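You operate a simulated robot arm through the tools that you are given. There is no shell and no other tool. Be economical: measure what you need, move in short steps, check, and stop when the job is done.

The job below is to be done with a simulated robot arm. You get a single attempt, and the scene is never put back.

JOB
Test the green relay at its printed volts and put it back.
Fine: in and out of the socket only with the switch off; it ends off; test no other.

The check looks at the end state, three seconds after you hand in, the way a careful person would. Anything else that was tipped, shoved, dropped, spilled or broken makes it a failure.

ROBOT AND FRAMES
A 7-joint arm with a two-finger parallel gripper, fixed in place. Base frame: the origin is at the foot of the arm, x ahead of it, y to its left, z up; the work surface is at about z = 0.004. Lengths are in m, angles in rad, forces in N, time in s.
With the tool pointing down near the work surface it reaches from about 0.24 to 0.62 m from the base axis. Its first joint turns from -1.152 to 1.152 rad. Payload 2.6 kg.
The tool frame sits at the grasp point between the pads (the TCP): z along the fingers, y along the line on which they close. The tips reach 0.03 m beyond it. The gripper opens to 0.094 m. The fingers are 0.028 m wide and 0.01 m thick; the gripper's body (0.05 by 0.096 m) begins 0.055 m behind the TCP.
Orientation is told as [roll, pitch, yaw] about the base's x, y, z axes, in that order, counted from this pose: with the fingers straight down and closing along the base's y, the tool's x points along the base's -x, its y along +y and its z along -z.

CONTROLS
- The arm moves only by the tool nudge_tool. Its arguments are lists of equal length, an entry for each row: "rotation": the turn, a rotation vector about the tool's x, y, z in units of 6 degrees (1.0 is 6 degrees), a list of three; "slide": the shift along the tool's x, y, z in units of 40 mm (1.0 is 40 mm), a list of three; "hand": the opening, from 0 (shut) to 1 (fully open). In form: {"rotation": [[ax, ay, az], ...], "slide": [[dx, dy, dz], ...], "hand": [hand, ...]}. A call has 1 to 12 rows; each row shifts and turns the commanded pose from where the row before left it, along the tool's axes as they then stand. A call with a number of a shift or a turn outside -1 to 1 is refused whole. A row lasts 0.2 s, in which the tool goes at most 0.05 m and 0.15 rad; a call with a longer step from one row to the next is refused whole, and so is a gripper value outside its range. A pose out of reach is approached as far as the arm can. The call stops where the force on the tool passes 40 N (or 10 N more than at its start, if that is more) or the arm is blocked; 0.2 s more then pass. Each finger travels about 0.072 m/s and halts on what it meets, pressing with about 32 N; the grip force reading is that of the motor and also rises with nothing between the fingers. The clock runs only during rows and for 0.2 s after the last one: add rows that do not move to give the fingers time. The reply holds the time, the measured pose of the TCP, the force on the tool along the base axes, the opening and the grip force, in the units named above and with some noise.
- Cameras (640 x 400 px; columns grow to the right, rows downward): "scene" is fixed at [0.0441, 0.4281, 0.5615]; the picture's right is [-0.82, -0.58, 0.00], its down [-0.29, 0.41, -0.86] and it looks along [0.50, -0.71, -0.50] (base axes); focal length 311 px, centre (320, 200). "wrist" rides on the gripper at [0.076, 0.014, -0.102] in the tool frame; the picture's right is [-0.18, 0.98, 0.00], its down [-0.75, -0.14, -0.64] and it looks along [-0.63, -0.12, 0.77] (tool axes); focal length 243 px, centre (320, 200). There is no depth. A picture from a camera that has moved, and an enlarged one, comes with that camera's place and axes in the base frame and with its lens. The place of the scene camera against the robot may be out by one fixed shift of up to 0.018 m in any direction.
- get_image(camera): a new picture of that camera. It takes no simulated time.
- zoom(camera, box): a new picture of the part [left, top, right, bottom] of that camera's present view, enlarged. It takes no simulated time.
- job_done(): hands the job in; it is judged then, once.

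Go step by step. Nothing tells you positions but the pictures and the camera data: compare them with the known pose of the tool, close in by small moves and look again before you grip or let go. The budget is 120 turns and 68 pictures, counting those below and the enlarged ones. Unless the task says otherwise, let go and move clear before handing in, and close with one line.

The tools are called after "Call:" by a JSON object that holds its "api" and its "payload". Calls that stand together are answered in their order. nudge_tool: Moves the arm, as the interface text tells. Its arguments: {"type":"object","properties":{"rotation":{"type":"array","items":{"type":"array","items":{"type":"number"}}},"slide":{"type":"array","items":{"type":"array","items":{"type":"number"}}},"hand":{"type":"array","items":{"type":"number"}}},"required":["rotation","slide","hand"]} The other tools are called the same way: get_image (camera) takes a picture; zoom (camera, box) takes an enlarged picture of a part of a camera's view; job_done () hands the job in.

At the start:

```text
time: 0.0
ee_pos: [0.3565, -0.0551, 0.3644]
ee_rot: [0.001, 0.001, 0.0]
force: [-0.2, -0.1, 0.3]
grip_width: 0.0942
finger_force: 0.0
```

scene: 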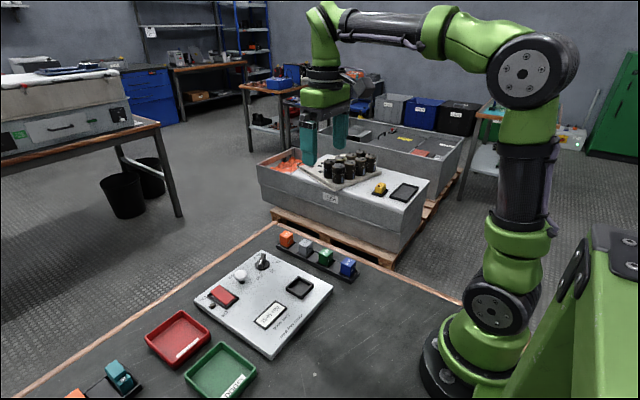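
wrist: 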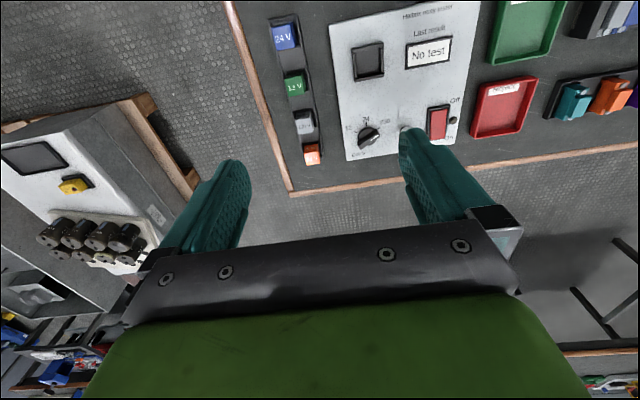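

I see a relay rack (blue 24 V, green 12 V, grey, orange), a tester with a socket, voltage knob, lamp and red switch, plus trays. I'll enlarge the pictures to read the labels.

Call:
{"api": "zoom", "payload": {"camera": "wrist", "box": [240, 0, 480, 180]}}

Call:
{"api": "zoom", "payload": {"camera": "scene", "box": [190, 220, 370, 360]}}

Call:
{"api": "zoom", "payload": {"camera": "wrist", "box": [330, 90, 480, 180]}}

```text
2.22 times, centred on (360, 90) of wrist
camera zoom: at [0.2799, -0.0415, 0.4685], right [0.18, 0.98, 0.0], down [0.75, -0.14, 0.64], along [0.63, -0.12, -0.77], focal length 539 px, centre (231, 444)
```

zoom: 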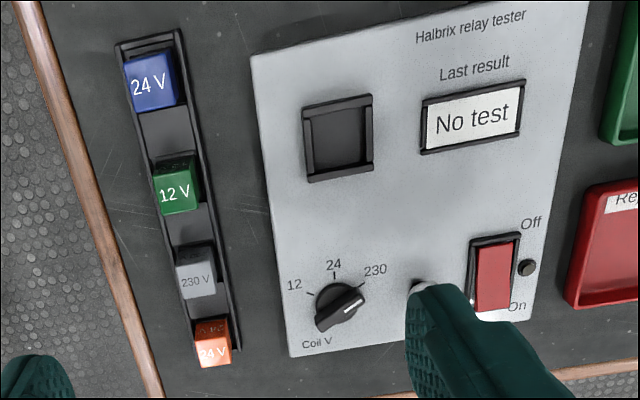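

```text
2.86 times, centred on (280, 290) of scene
camera zoom: at [0.0441, 0.4281, 0.5615], right [-0.82, -0.58, 0.0], down [-0.29, 0.41, -0.86], along [0.5, -0.71, -0.5], focal length 888 px, centre (434, -57)
```

zoom: 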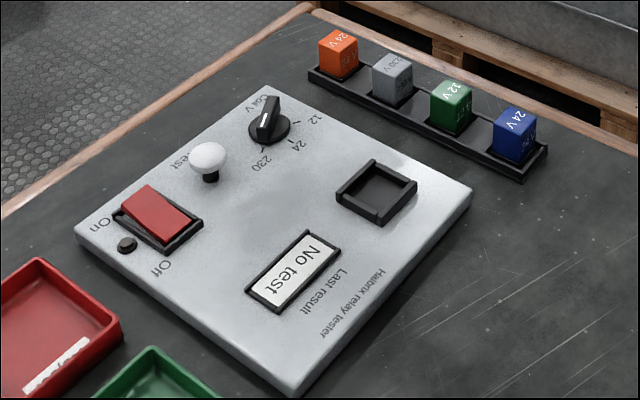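

```text
4.27 times, centred on (405, 135) of wrist
camera zoom: at [0.2799, -0.0415, 0.4685], right [0.18, 0.98, 0.0], down [0.75, -0.14, 0.64], along [0.63, -0.12, -0.77], focal length 1035 px, centre (-43, 477)
```

zoom: 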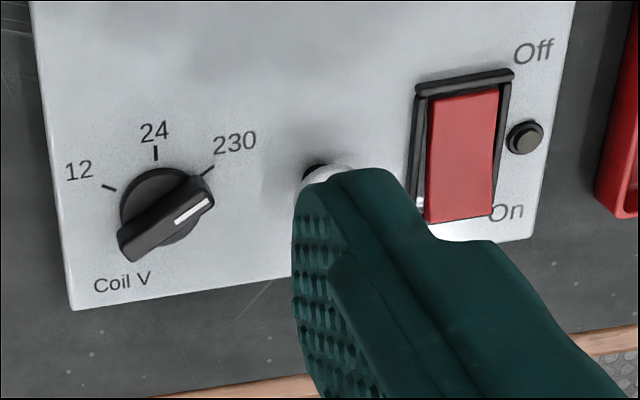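

The relay's label reads 12 V, the knob points to 230 and the switch seems off. I'll pull back and lower the wrist to see the panel more directly.

Call:
{"api": "nudge_tool", "payload": {"rotation": [[0, 0, 0], [0, 0, 0], [0, 0, 0], [0, 0, 0]], "slide": [[0.7, 0, 0.5], [0.7, 0, 0.5], [0.7, 0, 0.5], [0, 0, 0]], "hand": [1, 1, 1, 1]}}

Call:
{"api": "get_image", "payload": {"camera": "wrist"}}

```text
time: 1.0
ee_pos: [0.2717, -0.0564, 0.3052]
ee_rot: [0.0, 0.0, 0.0]
force: [-0.1, 0.7, -0.2]
grip_width: 0.0938
finger_force: 0.2
```

```text
62 pictures are left
camera wrist: at [0.1949, -0.0421, 0.4091], right [0.18, 0.98, 0.0], down [0.75, -0.14, 0.64], along [0.63, -0.12, -0.77], focal length 243 px, centre (320, 200)
```

wrist: 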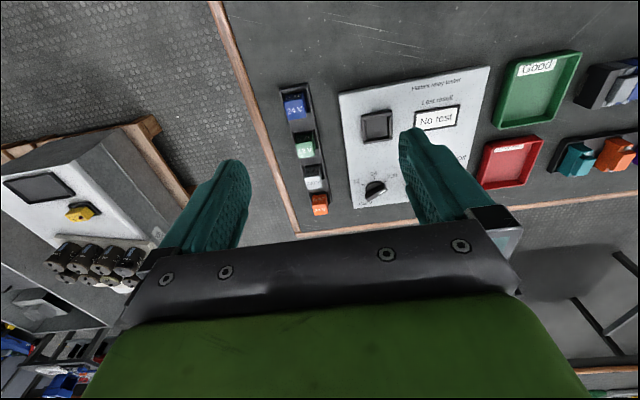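

The view works; I'll enlarge the rack and the panel for triangulation.

Call:
{"api": "zoom", "payload": {"camera": "wrist", "box": [270, 75, 430, 225]}}

```text
2.67 times, centred on (350, 150) of wrist
camera zoom: at [0.1949, -0.0421, 0.4091], right [0.18, 0.98, 0.0], down [0.75, -0.14, 0.64], along [0.63, -0.12, -0.77], focal length 647 px, centre (240, 333)
```

zoom: 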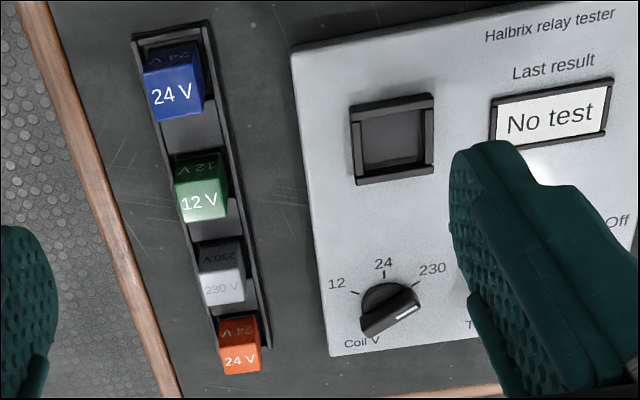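

Relay is about (0.383, -0.102) with its top near z 0.045; the knob is about (0.495, 0.011). I'll go above the knob for a close look.

Call:
{"api": "nudge_tool", "payload": {"rotation": [[0, 0, 0], [0, 0, 0], [0, 0, 0], [0, 0, 0], [0, 0, 0], [0, 0, 0], [0, 0, 0], [0, 0, 0]], "slide": [[-0.797, 0.241, 0.483], [-0.797, 0.241, 0.483], [-0.797, 0.241, 0.483], [-0.797, 0.241, 0.483], [-0.797, 0.241, 0.483], [-0.797, 0.241, 0.483], [-0.797, 0.241, 0.483], [0, 0, 0]], "hand": [1, 1, 1, 1, 1, 1, 1, 1]}}

Call:
{"api": "get_image", "payload": {"camera": "wrist"}}

Call:
{"api": "zoom", "payload": {"camera": "scene", "box": [190, 220, 370, 360]}}

```text
time: 2.8
ee_pos: [0.495, 0.0142, 0.1679]
ee_rot: [0.0, -0.002, 0.0]
force: [-0.9, 0.7, -0.3]
grip_width: 0.0941
finger_force: 0.0
```

```text
60 pictures are left
camera wrist: at [0.418, 0.0271, 0.2717], right [0.18, 0.98, 0.0], down [0.75, -0.14, 0.64], along [0.63, -0.12, -0.77], focal length 243 px, centre (320, 200)
```

wrist: 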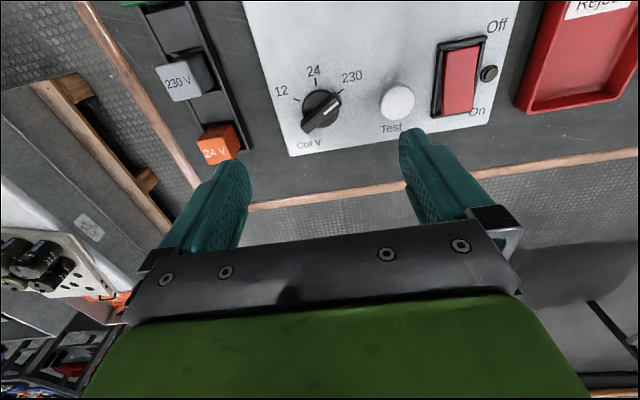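

```text
2.86 times, centred on (280, 290) of scene
camera zoom: at [0.0441, 0.4281, 0.5615], right [-0.82, -0.58, 0.0], down [-0.29, 0.41, -0.86], along [0.5, -0.71, -0.5], focal length 888 px, centre (434, -57)
```

zoom: 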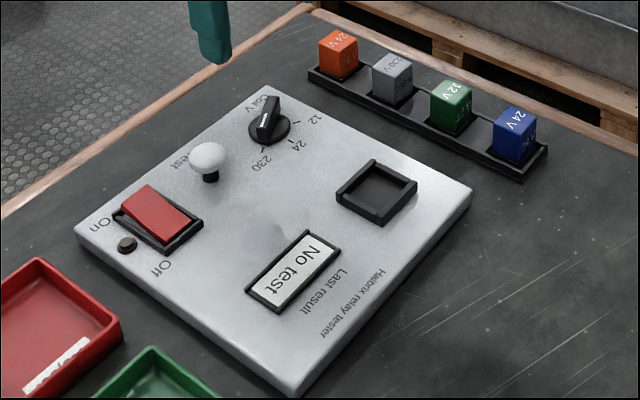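

The knob, test button and rocker are now in clear view. I'll enlarge them.

Call:
{"api": "zoom", "payload": {"camera": "wrist", "box": [260, 50, 380, 160]}}

Call:
{"api": "zoom", "payload": {"camera": "wrist", "box": [370, 20, 520, 140]}}

```text
3.64 times, centred on (320, 105) of wrist
camera zoom: at [0.418, 0.0271, 0.2717], right [0.18, 0.98, 0.0], down [0.75, -0.14, 0.64], along [0.63, -0.12, -0.77], focal length 882 px, centre (320, 546)
```

zoom: 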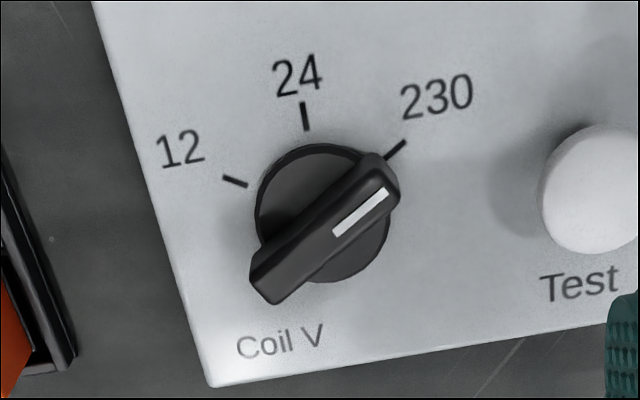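

```text
3.33 times, centred on (445, 80) of wrist
camera zoom: at [0.418, 0.0271, 0.2717], right [0.18, 0.98, 0.0], down [0.75, -0.14, 0.64], along [0.63, -0.12, -0.77], focal length 809 px, centre (-97, 600)
```

zoom: 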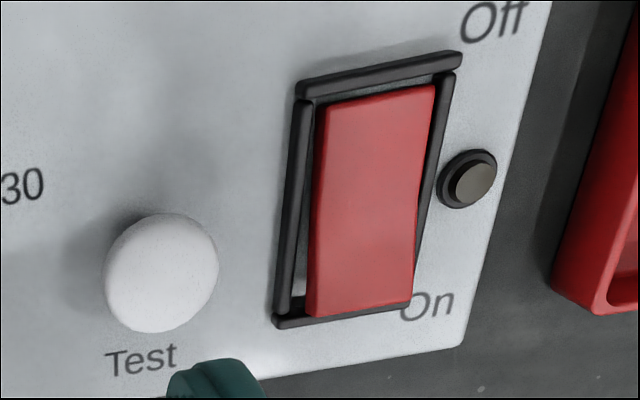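

The panel is square to the base with its top at z≈0.019. The knob centre is about (0.5045, 0.011), its top near 0.045, with positions 60° apart. I'll yaw -60° to straddle the pointer bar.

Call:
{"api": "nudge_tool", "payload": {"rotation": [[0, 0, 0], [0, 0, 1], [0, 0, 1], [0, 0, 1], [0, 0, 1], [0, 0, 1], [0, 0, 1], [0, 0, 1], [0, 0, 1], [0, 0, 1], [0, 0, 1], [0, 0, 0]], "slide": [[-0.238, -0.08, 0.8], [0, 0, 0], [0, 0, 0], [0, 0, 0], [0, 0, 0], [0, 0, 0], [0, 0, 0], [0, 0, 0], [0, 0, 0], [0, 0, 0], [0, 0, 0], [0, 0, 0]], "hand": [0.6, 0.6, 0.6, 0.6, 0.6, 0.6, 0.6, 0.6, 0.6, 0.6, 0.6, 0.6]}}

Call:
{"api": "get_image", "payload": {"camera": "wrist"}}

```text
time: 5.4
ee_pos: [0.5066, 0.0088, 0.137]
ee_rot: [0.0, -0.001, -1.048]
force: [0.4, -0.2, 1.1]
grip_width: 0.0564
finger_force: 0.1
```

```text
56 pictures are left
camera wrist: at [0.4792, 0.0811, 0.2415], right [0.94, 0.33, 0.0], down [0.25, -0.72, 0.64], along [0.21, -0.61, -0.77], focal length 243 px, centre (320, 200)
```

wrist: 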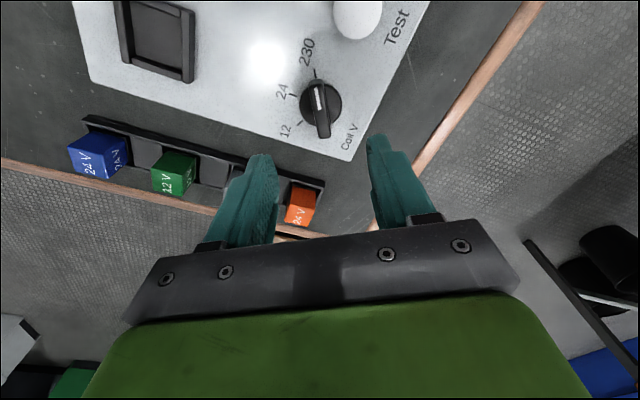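

The fingers straddle the bar as planned. I'll lower to just above the knob and check.

Call:
{"api": "nudge_tool", "payload": {"rotation": [[0, 0, 0], [0, 0, 0], [0, 0, 0]], "slide": [[0, 0, 0.6], [0, 0, 0.6], [0, 0, 0]], "hand": [0.6, 0.6, 0.6]}}

Call:
{"api": "zoom", "payload": {"camera": "wrist", "box": [220, 60, 420, 210]}}

Call:
{"api": "zoom", "payload": {"camera": "scene", "box": [190, 220, 370, 360]}}

```text
time: 6.2
ee_pos: [0.5044, 0.0098, 0.0914]
ee_rot: [0.001, 0.0, -1.046]
force: [-0.7, 0.5, -0.6]
grip_width: 0.0562
finger_force: 0.0
```

```text
2.67 times, centred on (320, 135) of wrist
camera zoom: at [0.4782, 0.0835, 0.1943], right [0.94, 0.33, 0.0], down [0.26, -0.72, 0.64], along [0.21, -0.61, -0.77], focal length 647 px, centre (320, 373)
```

zoom: 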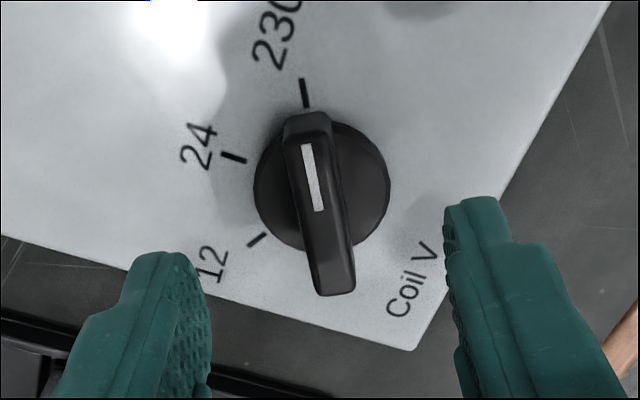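

```text
2.86 times, centred on (280, 290) of scene
camera zoom: at [0.0441, 0.4281, 0.5615], right [-0.82, -0.58, 0.0], down [-0.29, 0.41, -0.86], along [0.5, -0.71, -0.5], focal length 888 px, centre (434, -57)
```

zoom: 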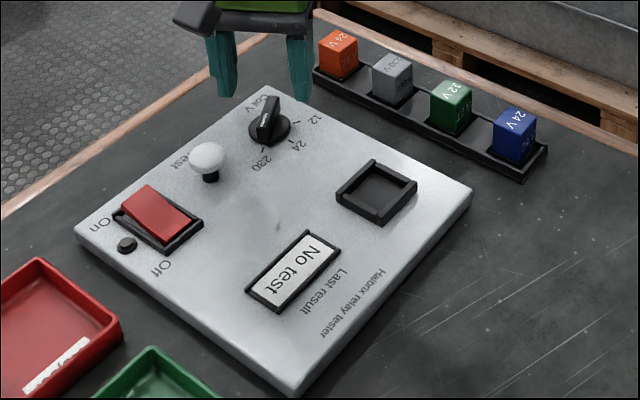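

The knob axis computes to about (0.5035, 0.0105), under the TCP. I'll descend so the tips overlap the bar and close.

Call:
{"api": "nudge_tool", "payload": {"rotation": [[0, 0, 0], [0, 0, 0], [0, 0, 0], [0, 0, 0], [0, 0, 0], [0, 0, 0], [0, 0, 0]], "slide": [[0, 0, 0.4], [0, 0, 0.3], [0, 0, 0], [0, 0, 0], [0, 0, 0], [0, 0, 0], [0, 0, 0]], "hand": [0.6, 0.6, 0.6, 0.3, 0.1, 0.05, 0.05]}}

Call:
{"api": "zoom", "payload": {"camera": "wrist", "box": [220, 60, 420, 210]}}

```text
time: 7.8
ee_pos: [0.5053, 0.012, 0.062]
ee_rot: [0.002, 0.0, -1.046]
force: [9.1, 1.1, -7.0]
grip_width: 0.0119
finger_force: 45.3
```

```text
2.67 times, centred on (320, 135) of wrist
camera zoom: at [0.4788, 0.0835, 0.1655], right [0.94, 0.33, 0.0], down [0.26, -0.72, 0.64], along [0.21, -0.6, -0.77], focal length 647 px, centre (320, 373)
```

zoom: 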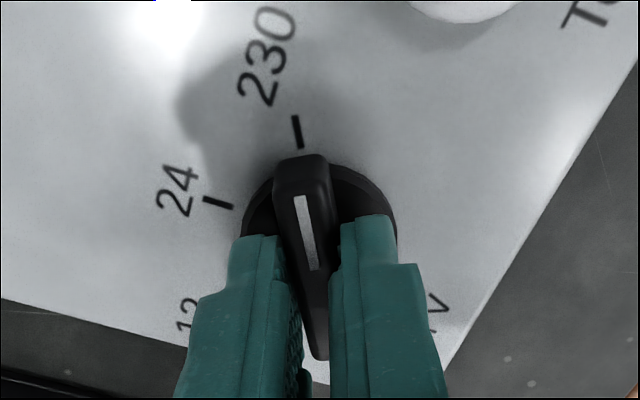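

The bar is gripped at 12 mm. I'll turn the knob 60° first and check.

Call:
{"api": "nudge_tool", "payload": {"rotation": [[0, 0, -1], [0, 0, -1], [0, 0, -1], [0, 0, -1], [0, 0, -1], [0, 0, -1], [0, 0, -1], [0, 0, -1], [0, 0, -1], [0, 0, -1], [0, 0, 0]], "slide": [[0, 0, 0], [0, 0, 0], [0, 0, 0], [0, 0, 0], [0, 0, 0], [0, 0, 0], [0, 0, 0], [0, 0, 0], [0, 0, 0], [0, 0, 0], [0, 0, 0]], "hand": [0.05, 0.05, 0.05, 0.05, 0.05, 0.05, 0.05, 0.05, 0.05, 0.05, 0.05]}}

Call:
{"api": "zoom", "payload": {"camera": "wrist", "box": [220, 60, 420, 210]}}

```text
time: 10.2
ee_pos: [0.5062, 0.0128, 0.0613]
ee_rot: [0.005, -0.003, 0.007]
force: [25.9, 21.7, -10.6]
grip_width: 0.012
finger_force: 45.1
```

```text
2.67 times, centred on (320, 135) of wrist
camera zoom: at [0.4286, 0.0247, 0.1655], right [0.18, 0.98, 0.01], down [0.75, -0.14, 0.64], along [0.63, -0.11, -0.77], focal length 647 px, centre (320, 373)
```

zoom: 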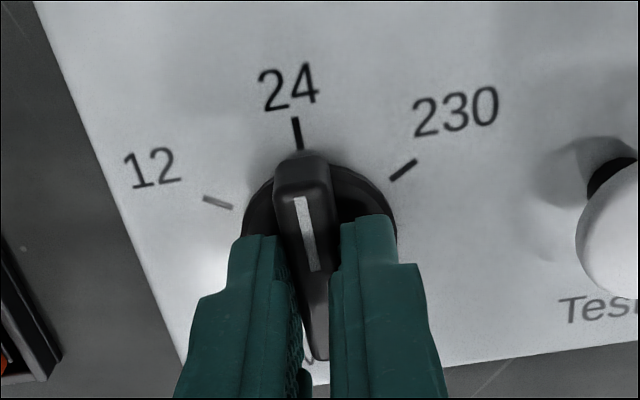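

The knob followed to 24. I'll ease the sideways force with a small shift, then turn the other 60°.

Call:
{"api": "nudge_tool", "payload": {"rotation": [[0, 0, 0], [0, 0, 0]], "slide": [[-0.045, 0.035, 0], [0, 0, 0]], "hand": [0.05, 0.05]}}

Call:
{"api": "nudge_tool", "payload": {"rotation": [[0, 0, -1], [0, 0, -1], [0, 0, -1], [0, 0, -1], [0, 0, -1], [0, 0, -1], [0, 0, -1], [0, 0, -1], [0, 0, -1], [0, 0, -1], [0, 0, 0]], "slide": [[0, 0, 0], [0, 0, 0], [0, 0, 0], [0, 0, 0], [0, 0, 0], [0, 0, 0], [0, 0, 0], [0, 0, 0], [0, 0, 0], [0, 0, 0], [0, 0, 0]], "hand": [0.05, 0.05, 0.05, 0.05, 0.05, 0.05, 0.05, 0.05, 0.05, 0.05, 0.05]}}

Call:
{"api": "zoom", "payload": {"camera": "wrist", "box": [220, 60, 420, 210]}}

```text
time: 10.8
ee_pos: [0.5068, 0.0115, 0.0616]
ee_rot: [0.004, 0.004, 0.0]
force: [-8.4, 16.1, 10.0]
grip_width: 0.0119
finger_force: 45.8
```

```text
time: 13.2
ee_pos: [0.5047, 0.0135, 0.0613]
ee_rot: [0.01, 0.0, 1.047]
force: [-23.0, 19.0, 8.3]
grip_width: 0.012
finger_force: 45.1
```

```text
2.67 times, centred on (320, 135) of wrist
camera zoom: at [0.4554, -0.0469, 0.1656], right [-0.76, 0.65, 0.01], down [0.5, 0.58, 0.64], along [0.41, 0.49, -0.77], focal length 647 px, centre (320, 373)
```

zoom: 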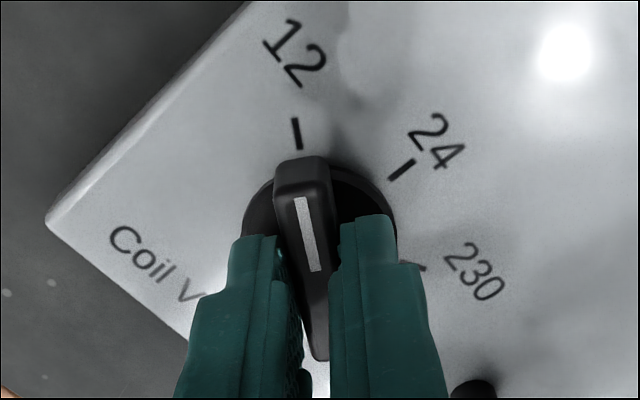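

The knob now points to 12. I'll release, rise and turn back to neutral yaw.

Call:
{"api": "nudge_tool", "payload": {"rotation": [[0, 0, 0], [0, 0, 0], [0, 0, 0], [0, 0, 0], [0, 0, 0], [0, 0, 0], [0, 0, 0]], "slide": [[0, 0, 0], [0, 0, 0], [0, 0, 0], [0, 0, -0.5], [0, 0, -1], [0, 0, -1], [0, 0, 0]], "hand": [0.3, 0.5, 0.6, 0.6, 0.6, 0.6, 0.6]}}

Call:
{"api": "nudge_tool", "payload": {"rotation": [[0, 0, 1], [0, 0, 1], [0, 0, 1], [0, 0, 1], [0, 0, 1], [0, 0, 1], [0, 0, 1], [0, 0, 1], [0, 0, 1], [0, 0, 1], [0, 0, 0]], "slide": [[0, 0, 0], [0, 0, 0], [0, 0, 0], [0, 0, 0], [0, 0, 0], [0, 0, 0], [0, 0, 0], [0, 0, 0], [0, 0, 0], [0, 0, 0], [0, 0, 0]], "hand": [0.6, 0.6, 0.6, 0.6, 0.6, 0.6, 0.6, 0.6, 0.6, 0.6, 0.6]}}

```text
time: 14.8
ee_pos: [0.5096, 0.0112, 0.1624]
ee_rot: [-0.001, 0.001, 1.05]
force: [-0.5, -0.5, 0.1]
grip_width: 0.0566
finger_force: 0.0
```

```text
time: 17.2
ee_pos: [0.5075, 0.0099, 0.1598]
ee_rot: [0.001, 0.0, 0.0]
force: [0.6, -0.4, 0.3]
grip_width: 0.0565
finger_force: 0.0
```

Next I go above the green relay at about (0.385, -0.102).

Call:
{"api": "nudge_tool", "payload": {"rotation": [[0, 0, 0], [0, 0, 0], [0, 0, 0], [0, 0, 0], [0, 0, 0], [0, 0, 0]], "slide": [[0.61, -0.562, 0.1], [0.61, -0.562, 0.1], [0.61, -0.562, 0.1], [0.61, -0.562, 0.1], [0.61, -0.562, 0.1], [0, 0, 0]], "hand": [0.6, 0.6, 0.6, 0.6, 0.6, 0.6]}}

Call:
{"api": "get_image", "payload": {"camera": "wrist"}}

Call:
{"api": "zoom", "payload": {"camera": "wrist", "box": [230, 20, 430, 170]}}

Call:
{"api": "zoom", "payload": {"camera": "scene", "box": [190, 220, 370, 360]}}

```text
time: 18.6
ee_pos: [0.387, -0.103, 0.1408]
ee_rot: [0.0, 0.001, -0.001]
force: [0.0, -0.4, -0.7]
grip_width: 0.0565
finger_force: 0.1
```

```text
50 pictures are left
camera wrist: at [0.3103, -0.0887, 0.2449], right [0.18, 0.98, 0.0], down [0.75, -0.14, 0.64], along [0.63, -0.12, -0.77], focal length 243 px, centre (320, 200)
```

wrist: 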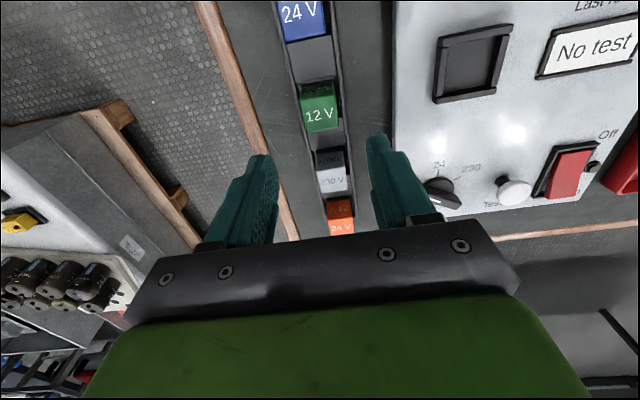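

```text
2.67 times, centred on (330, 95) of wrist
camera zoom: at [0.3103, -0.0887, 0.2449], right [0.18, 0.98, 0.0], down [0.75, -0.14, 0.64], along [0.63, -0.12, -0.77], focal length 647 px, centre (293, 480)
```

zoom: 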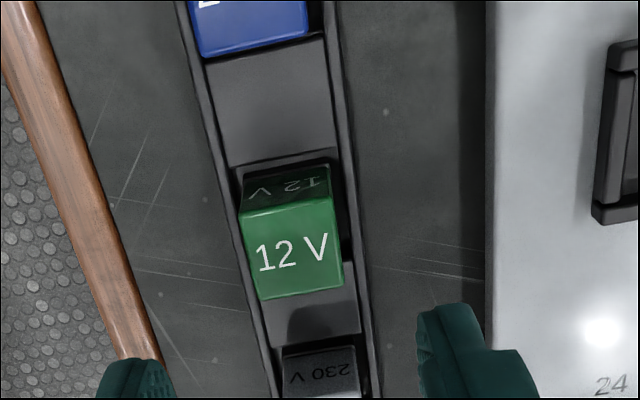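

```text
2.86 times, centred on (280, 290) of scene
camera zoom: at [0.0441, 0.428, 0.5615], right [-0.82, -0.58, 0.0], down [-0.29, 0.41, -0.86], along [0.5, -0.71, -0.5], focal length 888 px, centre (434, -57)
```

zoom: 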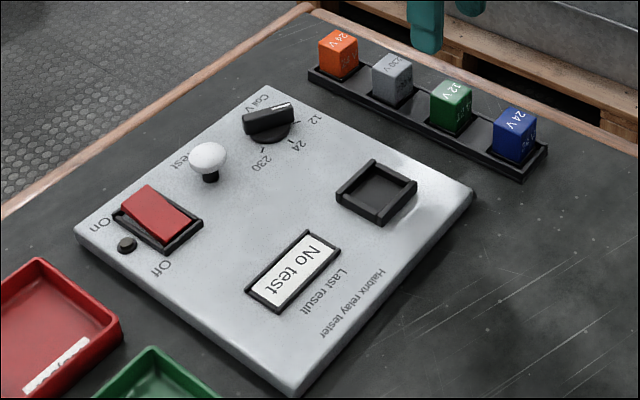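

The knob reads 12 and the relay top (30 mm wide, z≈0.045) centres at (0.383, -0.102). I'll lower partway and look.

Call:
{"api": "nudge_tool", "payload": {"rotation": [[0, 0, 0], [0, 0, 0], [0, 0, 0]], "slide": [[0.05, 0, 0.6], [0, 0, 0.6], [0, 0, 0]], "hand": [0.6, 0.6, 0.6]}}

Call:
{"api": "zoom", "payload": {"camera": "wrist", "box": [220, 60, 420, 210]}}

```text
time: 19.4
ee_pos: [0.3847, -0.1032, 0.0936]
ee_rot: [0.001, 0.002, 0.0]
force: [0.3, -0.5, 0.0]
grip_width: 0.0565
finger_force: 0.0
```

```text
2.67 times, centred on (320, 135) of wrist
camera zoom: at [0.3078, -0.0888, 0.1967], right [0.18, 0.98, 0.0], down [0.75, -0.14, 0.64], along [0.63, -0.12, -0.77], focal length 647 px, centre (320, 373)
```

zoom: 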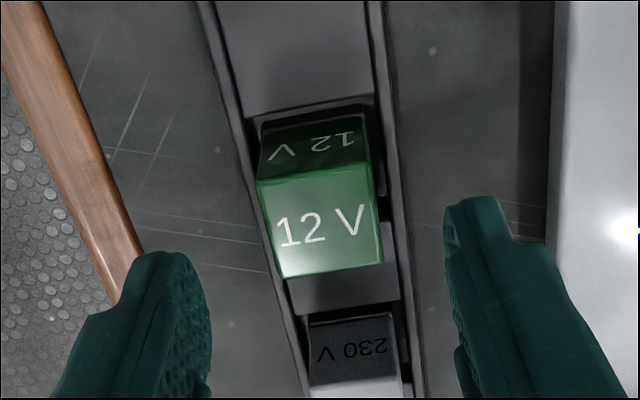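

Aligned within a millimetre. I'll descend to TCP z≈0.056 and close.

Call:
{"api": "nudge_tool", "payload": {"rotation": [[0, 0, 0], [0, 0, 0], [0, 0, 0], [0, 0, 0], [0, 0, 0], [0, 0, 0]], "slide": [[0, 0, 0.5], [0, 0, 0.43], [0, 0, 0], [0, 0, 0], [0, 0, 0], [0, 0, 0]], "hand": [0.6, 0.6, 0.6, 0.35, 0.25, 0.25]}}

Call:
{"api": "zoom", "payload": {"camera": "wrist", "box": [220, 60, 420, 210]}}

```text
time: 20.8
ee_pos: [0.3853, -0.1039, 0.0563]
ee_rot: [0.001, 0.0, 0.002]
force: [-0.2, 0.6, -0.7]
grip_width: 0.0292
finger_force: 32.1
```

```text
2.67 times, centred on (320, 135) of wrist
camera zoom: at [0.3076, -0.0902, 0.1602], right [0.18, 0.98, 0.0], down [0.75, -0.14, 0.64], along [0.63, -0.12, -0.77], focal length 647 px, centre (320, 373)
```

zoom: 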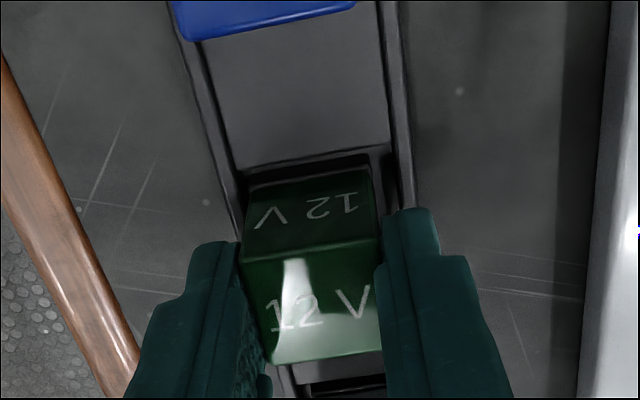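

Gripped at 29 mm with no push on the arm. I'll lift straight up and check.

Call:
{"api": "nudge_tool", "payload": {"rotation": [[0, 0, 0], [0, 0, 0], [0, 0, 0], [0, 0, 0], [0, 0, 0]], "slide": [[0, 0, -0.25], [0, 0, -0.5], [0, 0, -0.75], [0, 0, -0.5], [0, 0, 0]], "hand": [0.2, 0.2, 0.2, 0.2, 0.2]}}

Call:
{"api": "zoom", "payload": {"camera": "scene", "box": [190, 200, 390, 360]}}

Call:
{"api": "get_image", "payload": {"camera": "wrist"}}

```text
time: 22.0
ee_pos: [0.3857, -0.1042, 0.1358]
ee_rot: [0.0, 0.002, -0.001]
force: [0.1, -1.1, -0.1]
grip_width: 0.029
finger_force: 32.3
```

```text
2.50 times, centred on (290, 280) of scene
camera zoom: at [0.0441, 0.4281, 0.5615], right [-0.82, -0.58, 0.0], down [-0.29, 0.41, -0.86], along [0.5, -0.71, -0.5], focal length 777 px, centre (395, 0)
```

zoom: 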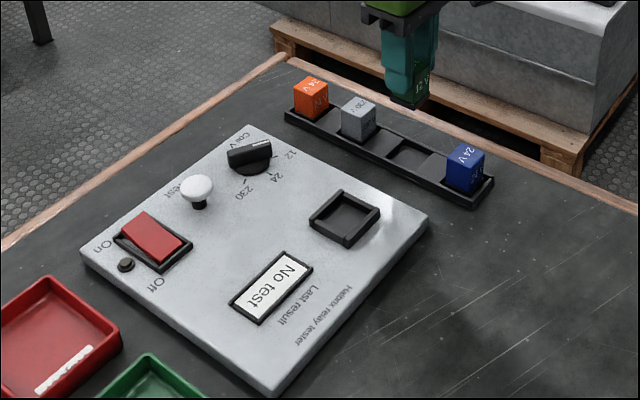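

```text
44 pictures are left
camera wrist: at [0.3087, -0.0899, 0.2403], right [0.18, 0.98, 0.0], down [0.75, -0.14, 0.64], along [0.63, -0.12, -0.77], focal length 243 px, centre (320, 200)
```

wrist: 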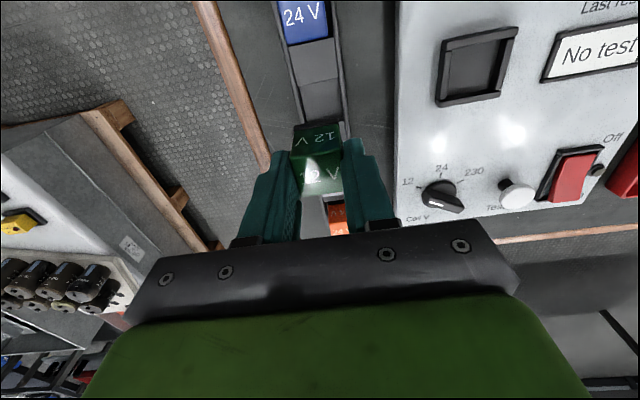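

The relay came out cleanly. From here I'll measure the socket precisely before moving over it.

Call:
{"api": "zoom", "payload": {"camera": "wrist", "box": [410, 10, 540, 115]}}

Call:
{"api": "zoom", "payload": {"camera": "wrist", "box": [260, 60, 380, 200]}}

```text
3.81 times, centred on (475, 62) of wrist
camera zoom: at [0.3087, -0.0899, 0.2403], right [0.18, 0.98, 0.0], down [0.75, -0.14, 0.64], along [0.63, -0.12, -0.77], focal length 924 px, centre (-270, 724)
```

zoom: 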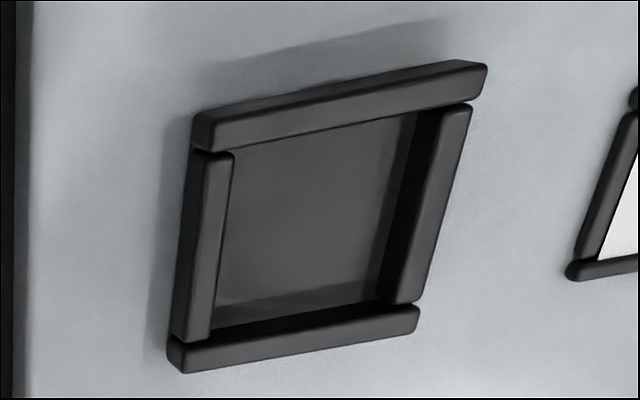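

```text
2.86 times, centred on (320, 130) of wrist
camera zoom: at [0.3087, -0.0899, 0.2403], right [0.18, 0.98, 0.0], down [0.75, -0.14, 0.64], along [0.63, -0.12, -0.77], focal length 693 px, centre (320, 400)
```

zoom: 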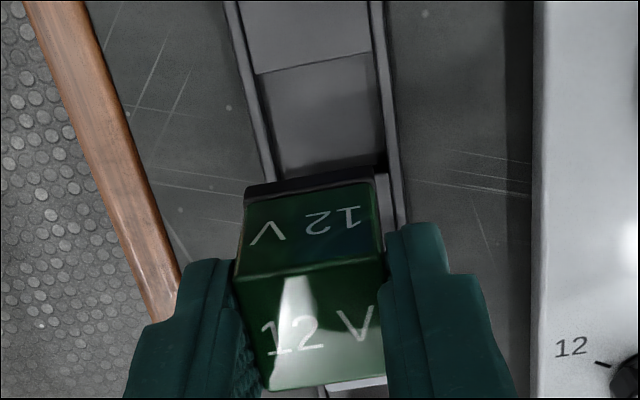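

The socket centre is about (0.3735, 0.0187) with its rim near z 0.03, and the relay sits centred in the grip. I'll move over the socket.

Call:
{"api": "nudge_tool", "payload": {"rotation": [[0, 0, 0], [0, 0, 0], [0, 0, 0], [0, 0, 0], [0, 0, 0], [0, 0, 0]], "slide": [[0.07, 0.75, 0], [0.07, 0.75, 0], [0.07, 0.75, 0], [0.08, 0.82, 0], [0, 0, 0.7], [0, 0, 0]], "hand": [0.2, 0.2, 0.2, 0.2, 0.2, 0.2]}}

Call:
{"api": "zoom", "payload": {"camera": "wrist", "box": [240, 50, 400, 200]}}

Call:
{"api": "zoom", "payload": {"camera": "scene", "box": [220, 220, 370, 340]}}

```text
time: 23.4
ee_pos: [0.373, 0.0232, 0.1088]
ee_rot: [0.0, 0.0, 0.0]
force: [0.0, -0.2, -0.2]
grip_width: 0.0291
finger_force: 32.0
```

```text
2.67 times, centred on (320, 125) of wrist
camera zoom: at [0.2962, 0.0361, 0.2123], right [0.18, 0.98, 0.0], down [0.75, -0.14, 0.64], along [0.63, -0.12, -0.77], focal length 647 px, centre (320, 400)
```

zoom: 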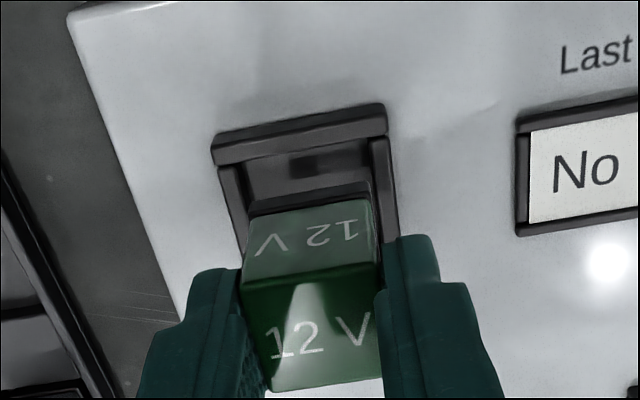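

```text
3.33 times, centred on (295, 280) of scene
camera zoom: at [0.0441, 0.4281, 0.5615], right [-0.82, -0.58, 0.0], down [-0.29, 0.41, -0.86], along [0.5, -0.71, -0.5], focal length 1036 px, centre (403, -67)
```

zoom: 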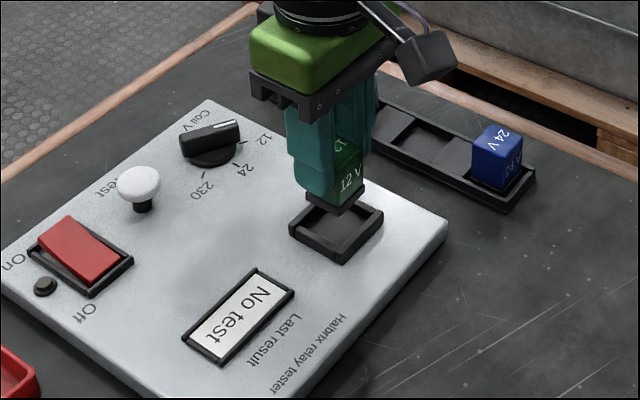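

The relay hovers just above the socket, nearly aligned. I'll apply a small correction, lower a little more and judge the gaps.

Call:
{"api": "nudge_tool", "payload": {"rotation": [[0, 0, 0], [0, 0, 0]], "slide": [[-0.04, -0.03, 0.4], [0, 0, 0]], "hand": [0.2, 0.2]}}

Call:
{"api": "zoom", "payload": {"camera": "wrist", "box": [270, 80, 380, 170]}}

Call:
{"api": "zoom", "payload": {"camera": "scene", "box": [275, 250, 335, 310]}}

```text
time: 24.0
ee_pos: [0.3746, 0.0213, 0.0951]
ee_rot: [0.0, 0.0, 0.001]
force: [0.0, -0.2, -0.4]
grip_width: 0.0289
finger_force: 31.7
```

```text
4.44 times, centred on (325, 125) of wrist
camera zoom: at [0.2969, 0.0347, 0.198], right [0.18, 0.98, 0.0], down [0.75, -0.14, 0.64], along [0.63, -0.12, -0.77], focal length 1078 px, centre (298, 533)
```

zoom: 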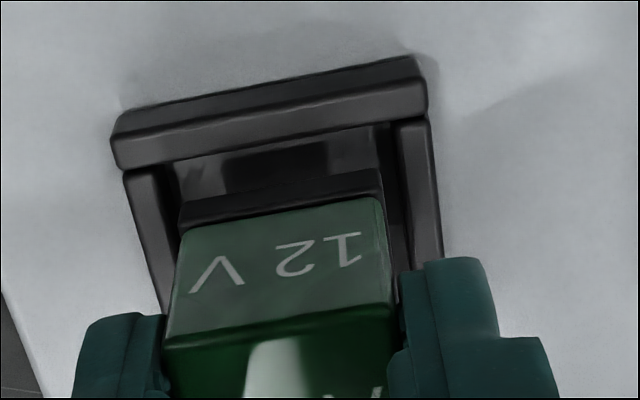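

```text
6.67 times, centred on (305, 280) of scene
camera zoom: at [0.0441, 0.4281, 0.5615], right [-0.82, -0.58, 0.0], down [-0.29, 0.41, -0.86], along [0.5, -0.71, -0.5], focal length 2071 px, centre (420, -333)
```

zoom: 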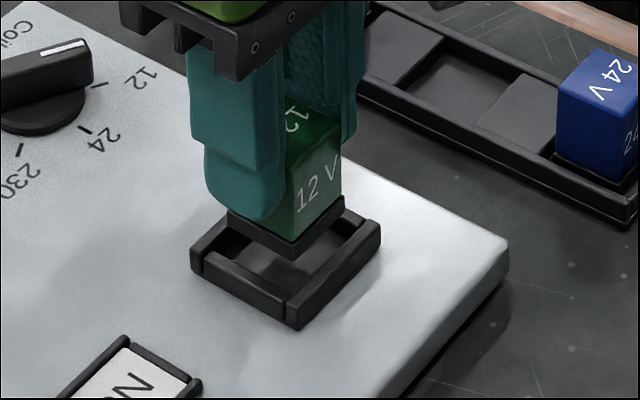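

Both views agree to about 1 mm with roughly 2.7 mm of slack per side. I'll descend in small steps, watching force.

Call:
{"api": "nudge_tool", "payload": {"rotation": [[0, 0, 0], [0, 0, 0], [0, 0, 0], [0, 0, 0]], "slide": [[-0.015, 0, 0.15], [0, 0, 0.15], [0, 0, 0.1], [0, 0, 0]], "hand": [0.2, 0.2, 0.2, 0.2]}}

Call:
{"api": "zoom", "payload": {"camera": "wrist", "box": [270, 80, 380, 170]}}

Call:
{"api": "zoom", "payload": {"camera": "scene", "box": [275, 250, 335, 310]}}

```text
time: 25.0
ee_pos: [0.3733, 0.0202, 0.0749]
ee_rot: [0.0, 0.0, 0.001]
force: [-0.4, -0.7, -2.0]
grip_width: 0.0289
finger_force: 32.2
```

```text
4.44 times, centred on (325, 125) of wrist
camera zoom: at [0.2965, 0.0335, 0.1798], right [0.18, 0.98, 0.0], down [0.75, -0.14, 0.64], along [0.63, -0.12, -0.77], focal length 1078 px, centre (298, 533)
```

zoom: 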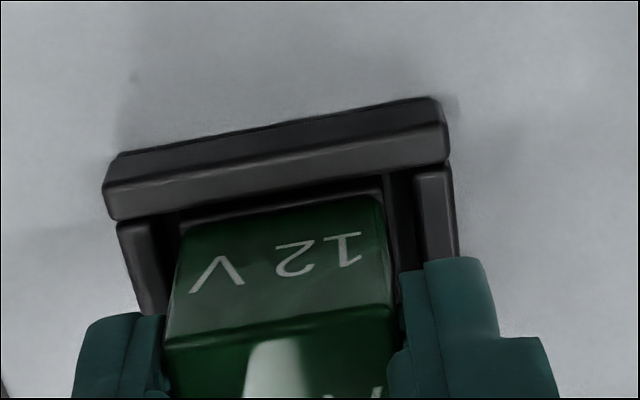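

```text
6.67 times, centred on (305, 280) of scene
camera zoom: at [0.0441, 0.4281, 0.5615], right [-0.82, -0.58, 0.0], down [-0.29, 0.41, -0.86], along [0.5, -0.71, -0.5], focal length 2071 px, centre (420, -333)
```

zoom: 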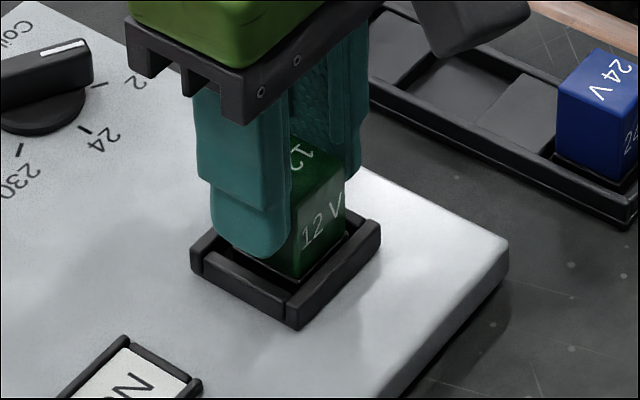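

It's entering the socket freely. I'll continue down in 2 mm steps.

Call:
{"api": "nudge_tool", "payload": {"rotation": [[0, 0, 0], [0, 0, 0], [0, 0, 0]], "slide": [[0, 0, 0.05], [0, 0, 0.05], [0, 0, 0]], "hand": [0.2, 0.2, 0.2]}}

```text
time: 25.8
ee_pos: [0.3746, 0.0189, 0.0721]
ee_rot: [0.001, -0.005, 0.002]
force: [-0.7, 3.2, 22.2]
grip_width: 0.029
finger_force: 32.0
```

Contact of 22 N at z≈0.072, about where the socket floor should be. I'll check seating before letting go.

Call:
{"api": "zoom", "payload": {"camera": "scene", "box": [275, 250, 335, 310]}}

Call:
{"api": "zoom", "payload": {"camera": "wrist", "box": [270, 80, 380, 170]}}

```text
6.67 times, centred on (305, 280) of scene
camera zoom: at [0.044, 0.4281, 0.5615], right [-0.82, -0.58, 0.0], down [-0.29, 0.41, -0.86], along [0.5, -0.71, -0.5], focal length 2071 px, centre (420, -333)
```

zoom: 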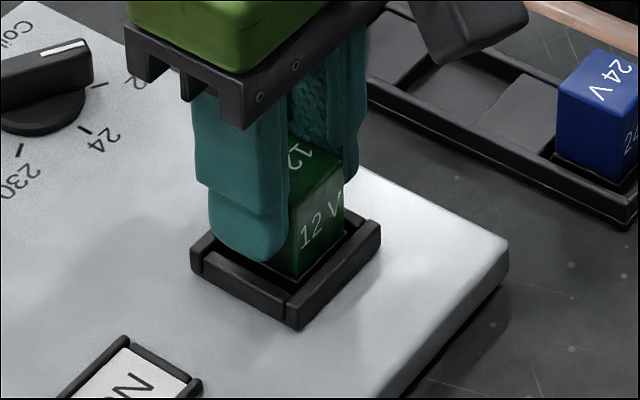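

```text
4.44 times, centred on (325, 125) of wrist
camera zoom: at [0.2973, 0.033, 0.1769], right [0.18, 0.98, 0.0], down [0.75, -0.14, 0.65], along [0.63, -0.12, -0.76], focal length 1078 px, centre (298, 533)
```

zoom: 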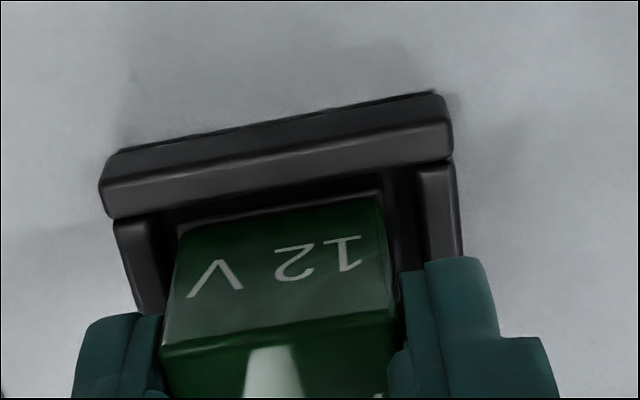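

The relay sits in the socket. I'll ease the pressure, open and rise.

Call:
{"api": "nudge_tool", "payload": {"rotation": [[0, 0, 0], [0, 0, 0], [0, 0, 0], [0, 0, 0], [0, 0, 0], [0, 0, 0], [0, 0, 0]], "slide": [[0, 0, -0.03], [0, 0, 0], [0, 0, 0], [0, 0, 0], [0, 0, -0.5], [0, 0, -0.9], [0, 0, 0]], "hand": [0.2, 0.4, 0.5, 0.5, 0.5, 0.5, 0.5]}}

Call:
{"api": "get_image", "payload": {"camera": "wrist"}}

Call:
{"api": "zoom", "payload": {"camera": "scene", "box": [190, 220, 370, 360]}}

```text
time: 27.4
ee_pos: [0.3764, 0.0208, 0.1314]
ee_rot: [0.001, -0.002, 0.001]
force: [1.0, 0.2, 0.0]
grip_width: 0.0472
finger_force: 0.0
```

```text
33 pictures are left
camera wrist: at [0.299, 0.0336, 0.2351], right [0.18, 0.98, 0.0], down [0.75, -0.14, 0.64], along [0.63, -0.12, -0.77], focal length 243 px, centre (320, 200)
```

wrist: 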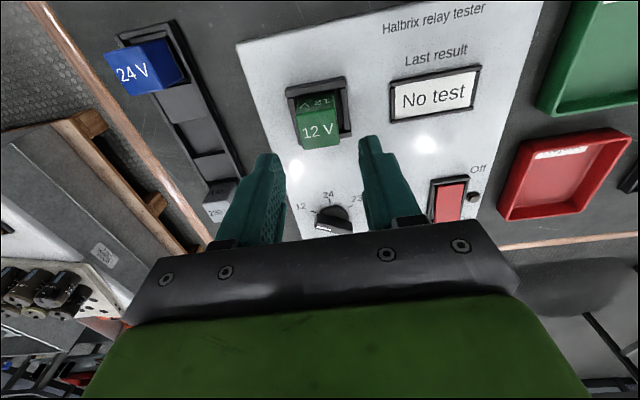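

```text
2.86 times, centred on (280, 290) of scene
camera zoom: at [0.0441, 0.4281, 0.5615], right [-0.82, -0.58, 0.0], down [-0.29, 0.41, -0.86], along [0.5, -0.71, -0.5], focal length 888 px, centre (434, -57)
```

zoom: 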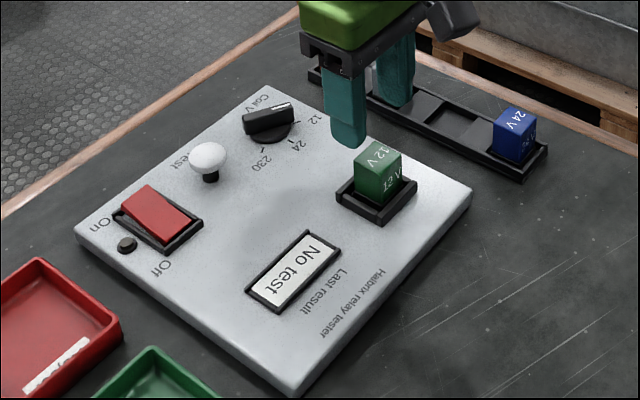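

The relay is seated at 12 V. I'll close the fingers and move for a good look at the rocker and Test button.

Call:
{"api": "nudge_tool", "payload": {"rotation": [[0, 0, 0], [0, 0, 0], [0, 0, 0], [0, 0, 0], [0, 0, 0], [0, 0, 0]], "slide": [[0, 0, -0.7], [-0.53, 0.56, -0.1], [-0.53, 0.56, -0.1], [-0.53, 0.56, -0.1], [-0.53, 0.56, 0], [0, 0, 0]], "hand": [0.4, 0.2, 0, 0, 0, 0]}}

Call:
{"api": "zoom", "payload": {"camera": "wrist", "box": [240, 40, 430, 190]}}

```text
time: 28.8
ee_pos: [0.4599, 0.11, 0.1721]
ee_rot: [0.002, -0.001, 0.0]
force: [0.4, -1.0, -0.4]
grip_width: 0.0
finger_force: 32.3
```

```text
2.67 times, centred on (335, 115) of wrist
camera zoom: at [0.3821, 0.1235, 0.276], right [0.18, 0.98, 0.0], down [0.75, -0.14, 0.64], along [0.63, -0.12, -0.77], focal length 647 px, centre (280, 427)
```

zoom: 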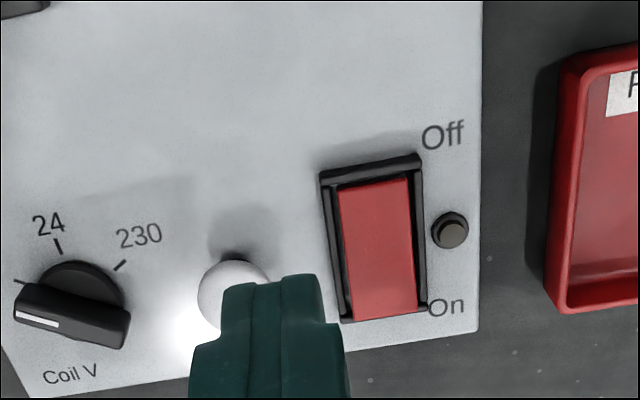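

The rocker's On edge is up at (0.526, 0.141, 0.035) and its Off edge down, so it's off. I'll move above the On end with the tool tilted so one tip edge leads.

Call:
{"api": "nudge_tool", "payload": {"rotation": [[0, 0, 0], [0, 0, 0], [0, 1, 0], [0, 1, 0], [0, 1, 0], [0, 0, 0]], "slide": [[-0.715, 0.39, 0.5], [-0.715, 0.4, 0.5], [0, 0, 0.5], [0, 0, 0], [0, 0, 0], [0, 0, 0]], "hand": [0, 0, 0, 0, 0, 0]}}

Call:
{"api": "zoom", "payload": {"camera": "wrist", "box": [220, 60, 420, 210]}}

Call:
{"api": "zoom", "payload": {"camera": "scene", "box": [180, 220, 330, 340]}}

```text
time: 30.2
ee_pos: [0.5153, 0.1423, 0.1113]
ee_rot: [0.0, 0.314, 0.003]
force: [0.5, -1.2, 0.8]
grip_width: 0.0
finger_force: 32.3
```

```text
2.67 times, centred on (320, 135) of wrist
camera zoom: at [0.4744, 0.1551, 0.2333], right [0.17, 0.98, -0.06], down [0.92, -0.14, 0.38], along [0.36, -0.12, -0.92], focal length 647 px, centre (320, 373)
```

zoom: 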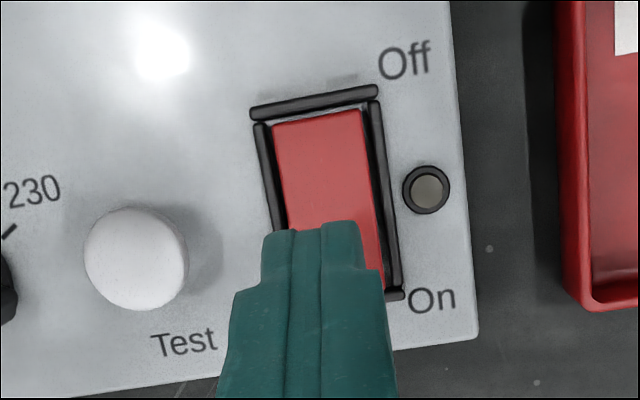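

```text
3.33 times, centred on (255, 280) of scene
camera zoom: at [0.0441, 0.4281, 0.5615], right [-0.82, -0.58, 0.0], down [-0.29, 0.41, -0.86], along [0.5, -0.71, -0.5], focal length 1036 px, centre (537, -67)
```

zoom: 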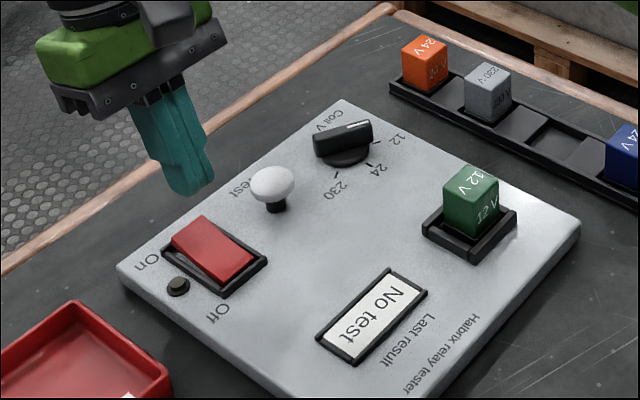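

The tip is aligned over the On end. I'll descend and press down in small steps.

Call:
{"api": "nudge_tool", "payload": {"rotation": [[0, 0, 0], [0, 0, 0], [0, 0, 0], [0, 0, 0], [0, 0, 0], [0, 0, 0]], "slide": [[-0.17, 0, 0.475], [-0.155, 0, 0.475], [-0.031, 0, 0.095], [-0.031, 0, 0.095], [-0.031, 0, 0.095], [0, 0, 0]], "hand": [0, 0, 0, 0, 0, 0]}}

Call:
{"api": "zoom", "payload": {"camera": "wrist", "box": [220, 60, 420, 210]}}

```text
time: 31.6
ee_pos: [0.5186, 0.1417, 0.0611]
ee_rot: [0.002, 0.31, 0.0]
force: [-4.1, -2.8, 30.2]
grip_width: 0.0
finger_force: 31.9
```

```text
2.67 times, centred on (320, 135) of wrist
camera zoom: at [0.4761, 0.1547, 0.1836], right [0.18, 0.98, -0.05], down [0.91, -0.14, 0.38], along [0.37, -0.12, -0.92], focal length 647 px, centre (320, 373)
```

zoom: 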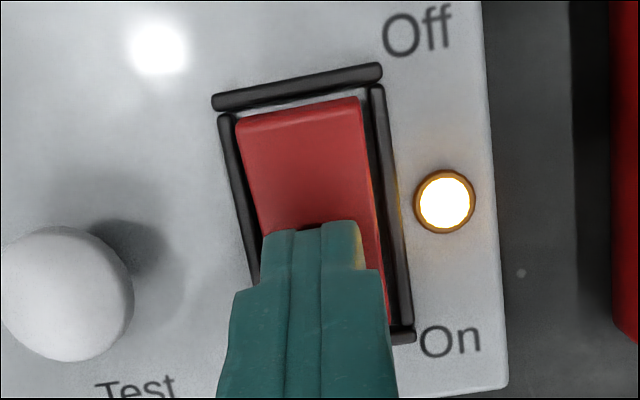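

The switch is on and the lamp lit. I'll lift, straighten the tool and go above the Test button at (0.503, 0.082).

Call:
{"api": "nudge_tool", "payload": {"rotation": [[0, 0, 0], [0, 0, 0], [0, 0, 0], [0, -1, 0], [0, -1, 0], [0, -1, 0], [0, 0, 0], [0, 0, 0], [0, 0, 0]], "slide": [[0.155, 0, -0.475], [0.155, 0, -0.475], [0.155, 0, -0.475], [0, 0, 0], [0, 0, 0], [0, 0, 0], [0.19, -0.74, 0], [0.19, -0.74, 0], [0, 0, 0]], "hand": [0, 0, 0, 0, 0, 0, 0, 0, 0]}}

Call:
{"api": "get_image", "payload": {"camera": "wrist"}}

Call:
{"api": "zoom", "payload": {"camera": "scene", "box": [180, 220, 330, 340]}}

```text
time: 33.6
ee_pos: [0.5017, 0.0823, 0.1167]
ee_rot: [0.0, -0.001, -0.001]
force: [-0.4, -0.9, -0.2]
grip_width: 0.0001
finger_force: 32.1
```

```text
27 pictures are left
camera wrist: at [0.4252, 0.0964, 0.2206], right [0.18, 0.98, 0.0], down [0.75, -0.14, 0.64], along [0.63, -0.12, -0.77], focal length 243 px, centre (320, 200)
```

wrist: 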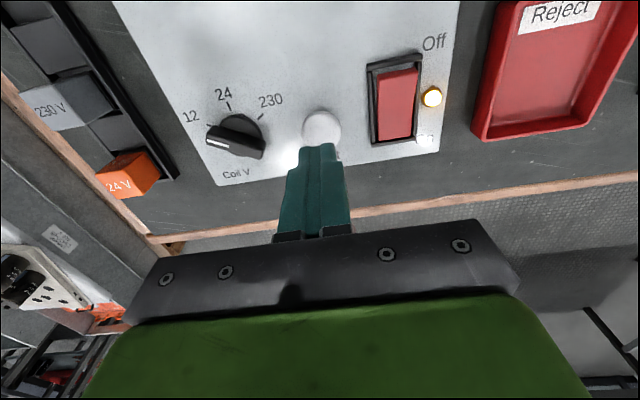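

```text
3.33 times, centred on (255, 280) of scene
camera zoom: at [0.0441, 0.428, 0.5615], right [-0.82, -0.58, 0.0], down [-0.29, 0.41, -0.86], along [0.5, -0.71, -0.5], focal length 1036 px, centre (537, -67)
```

zoom: 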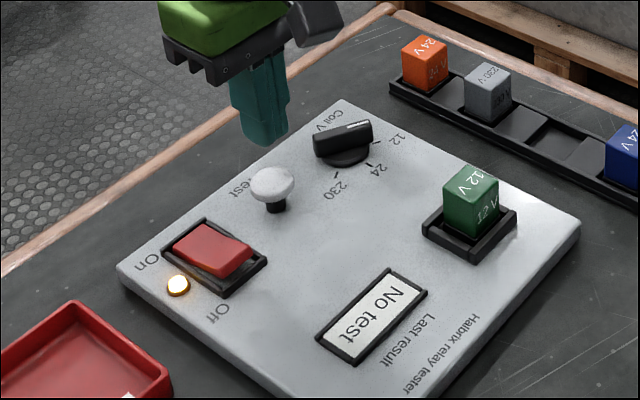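

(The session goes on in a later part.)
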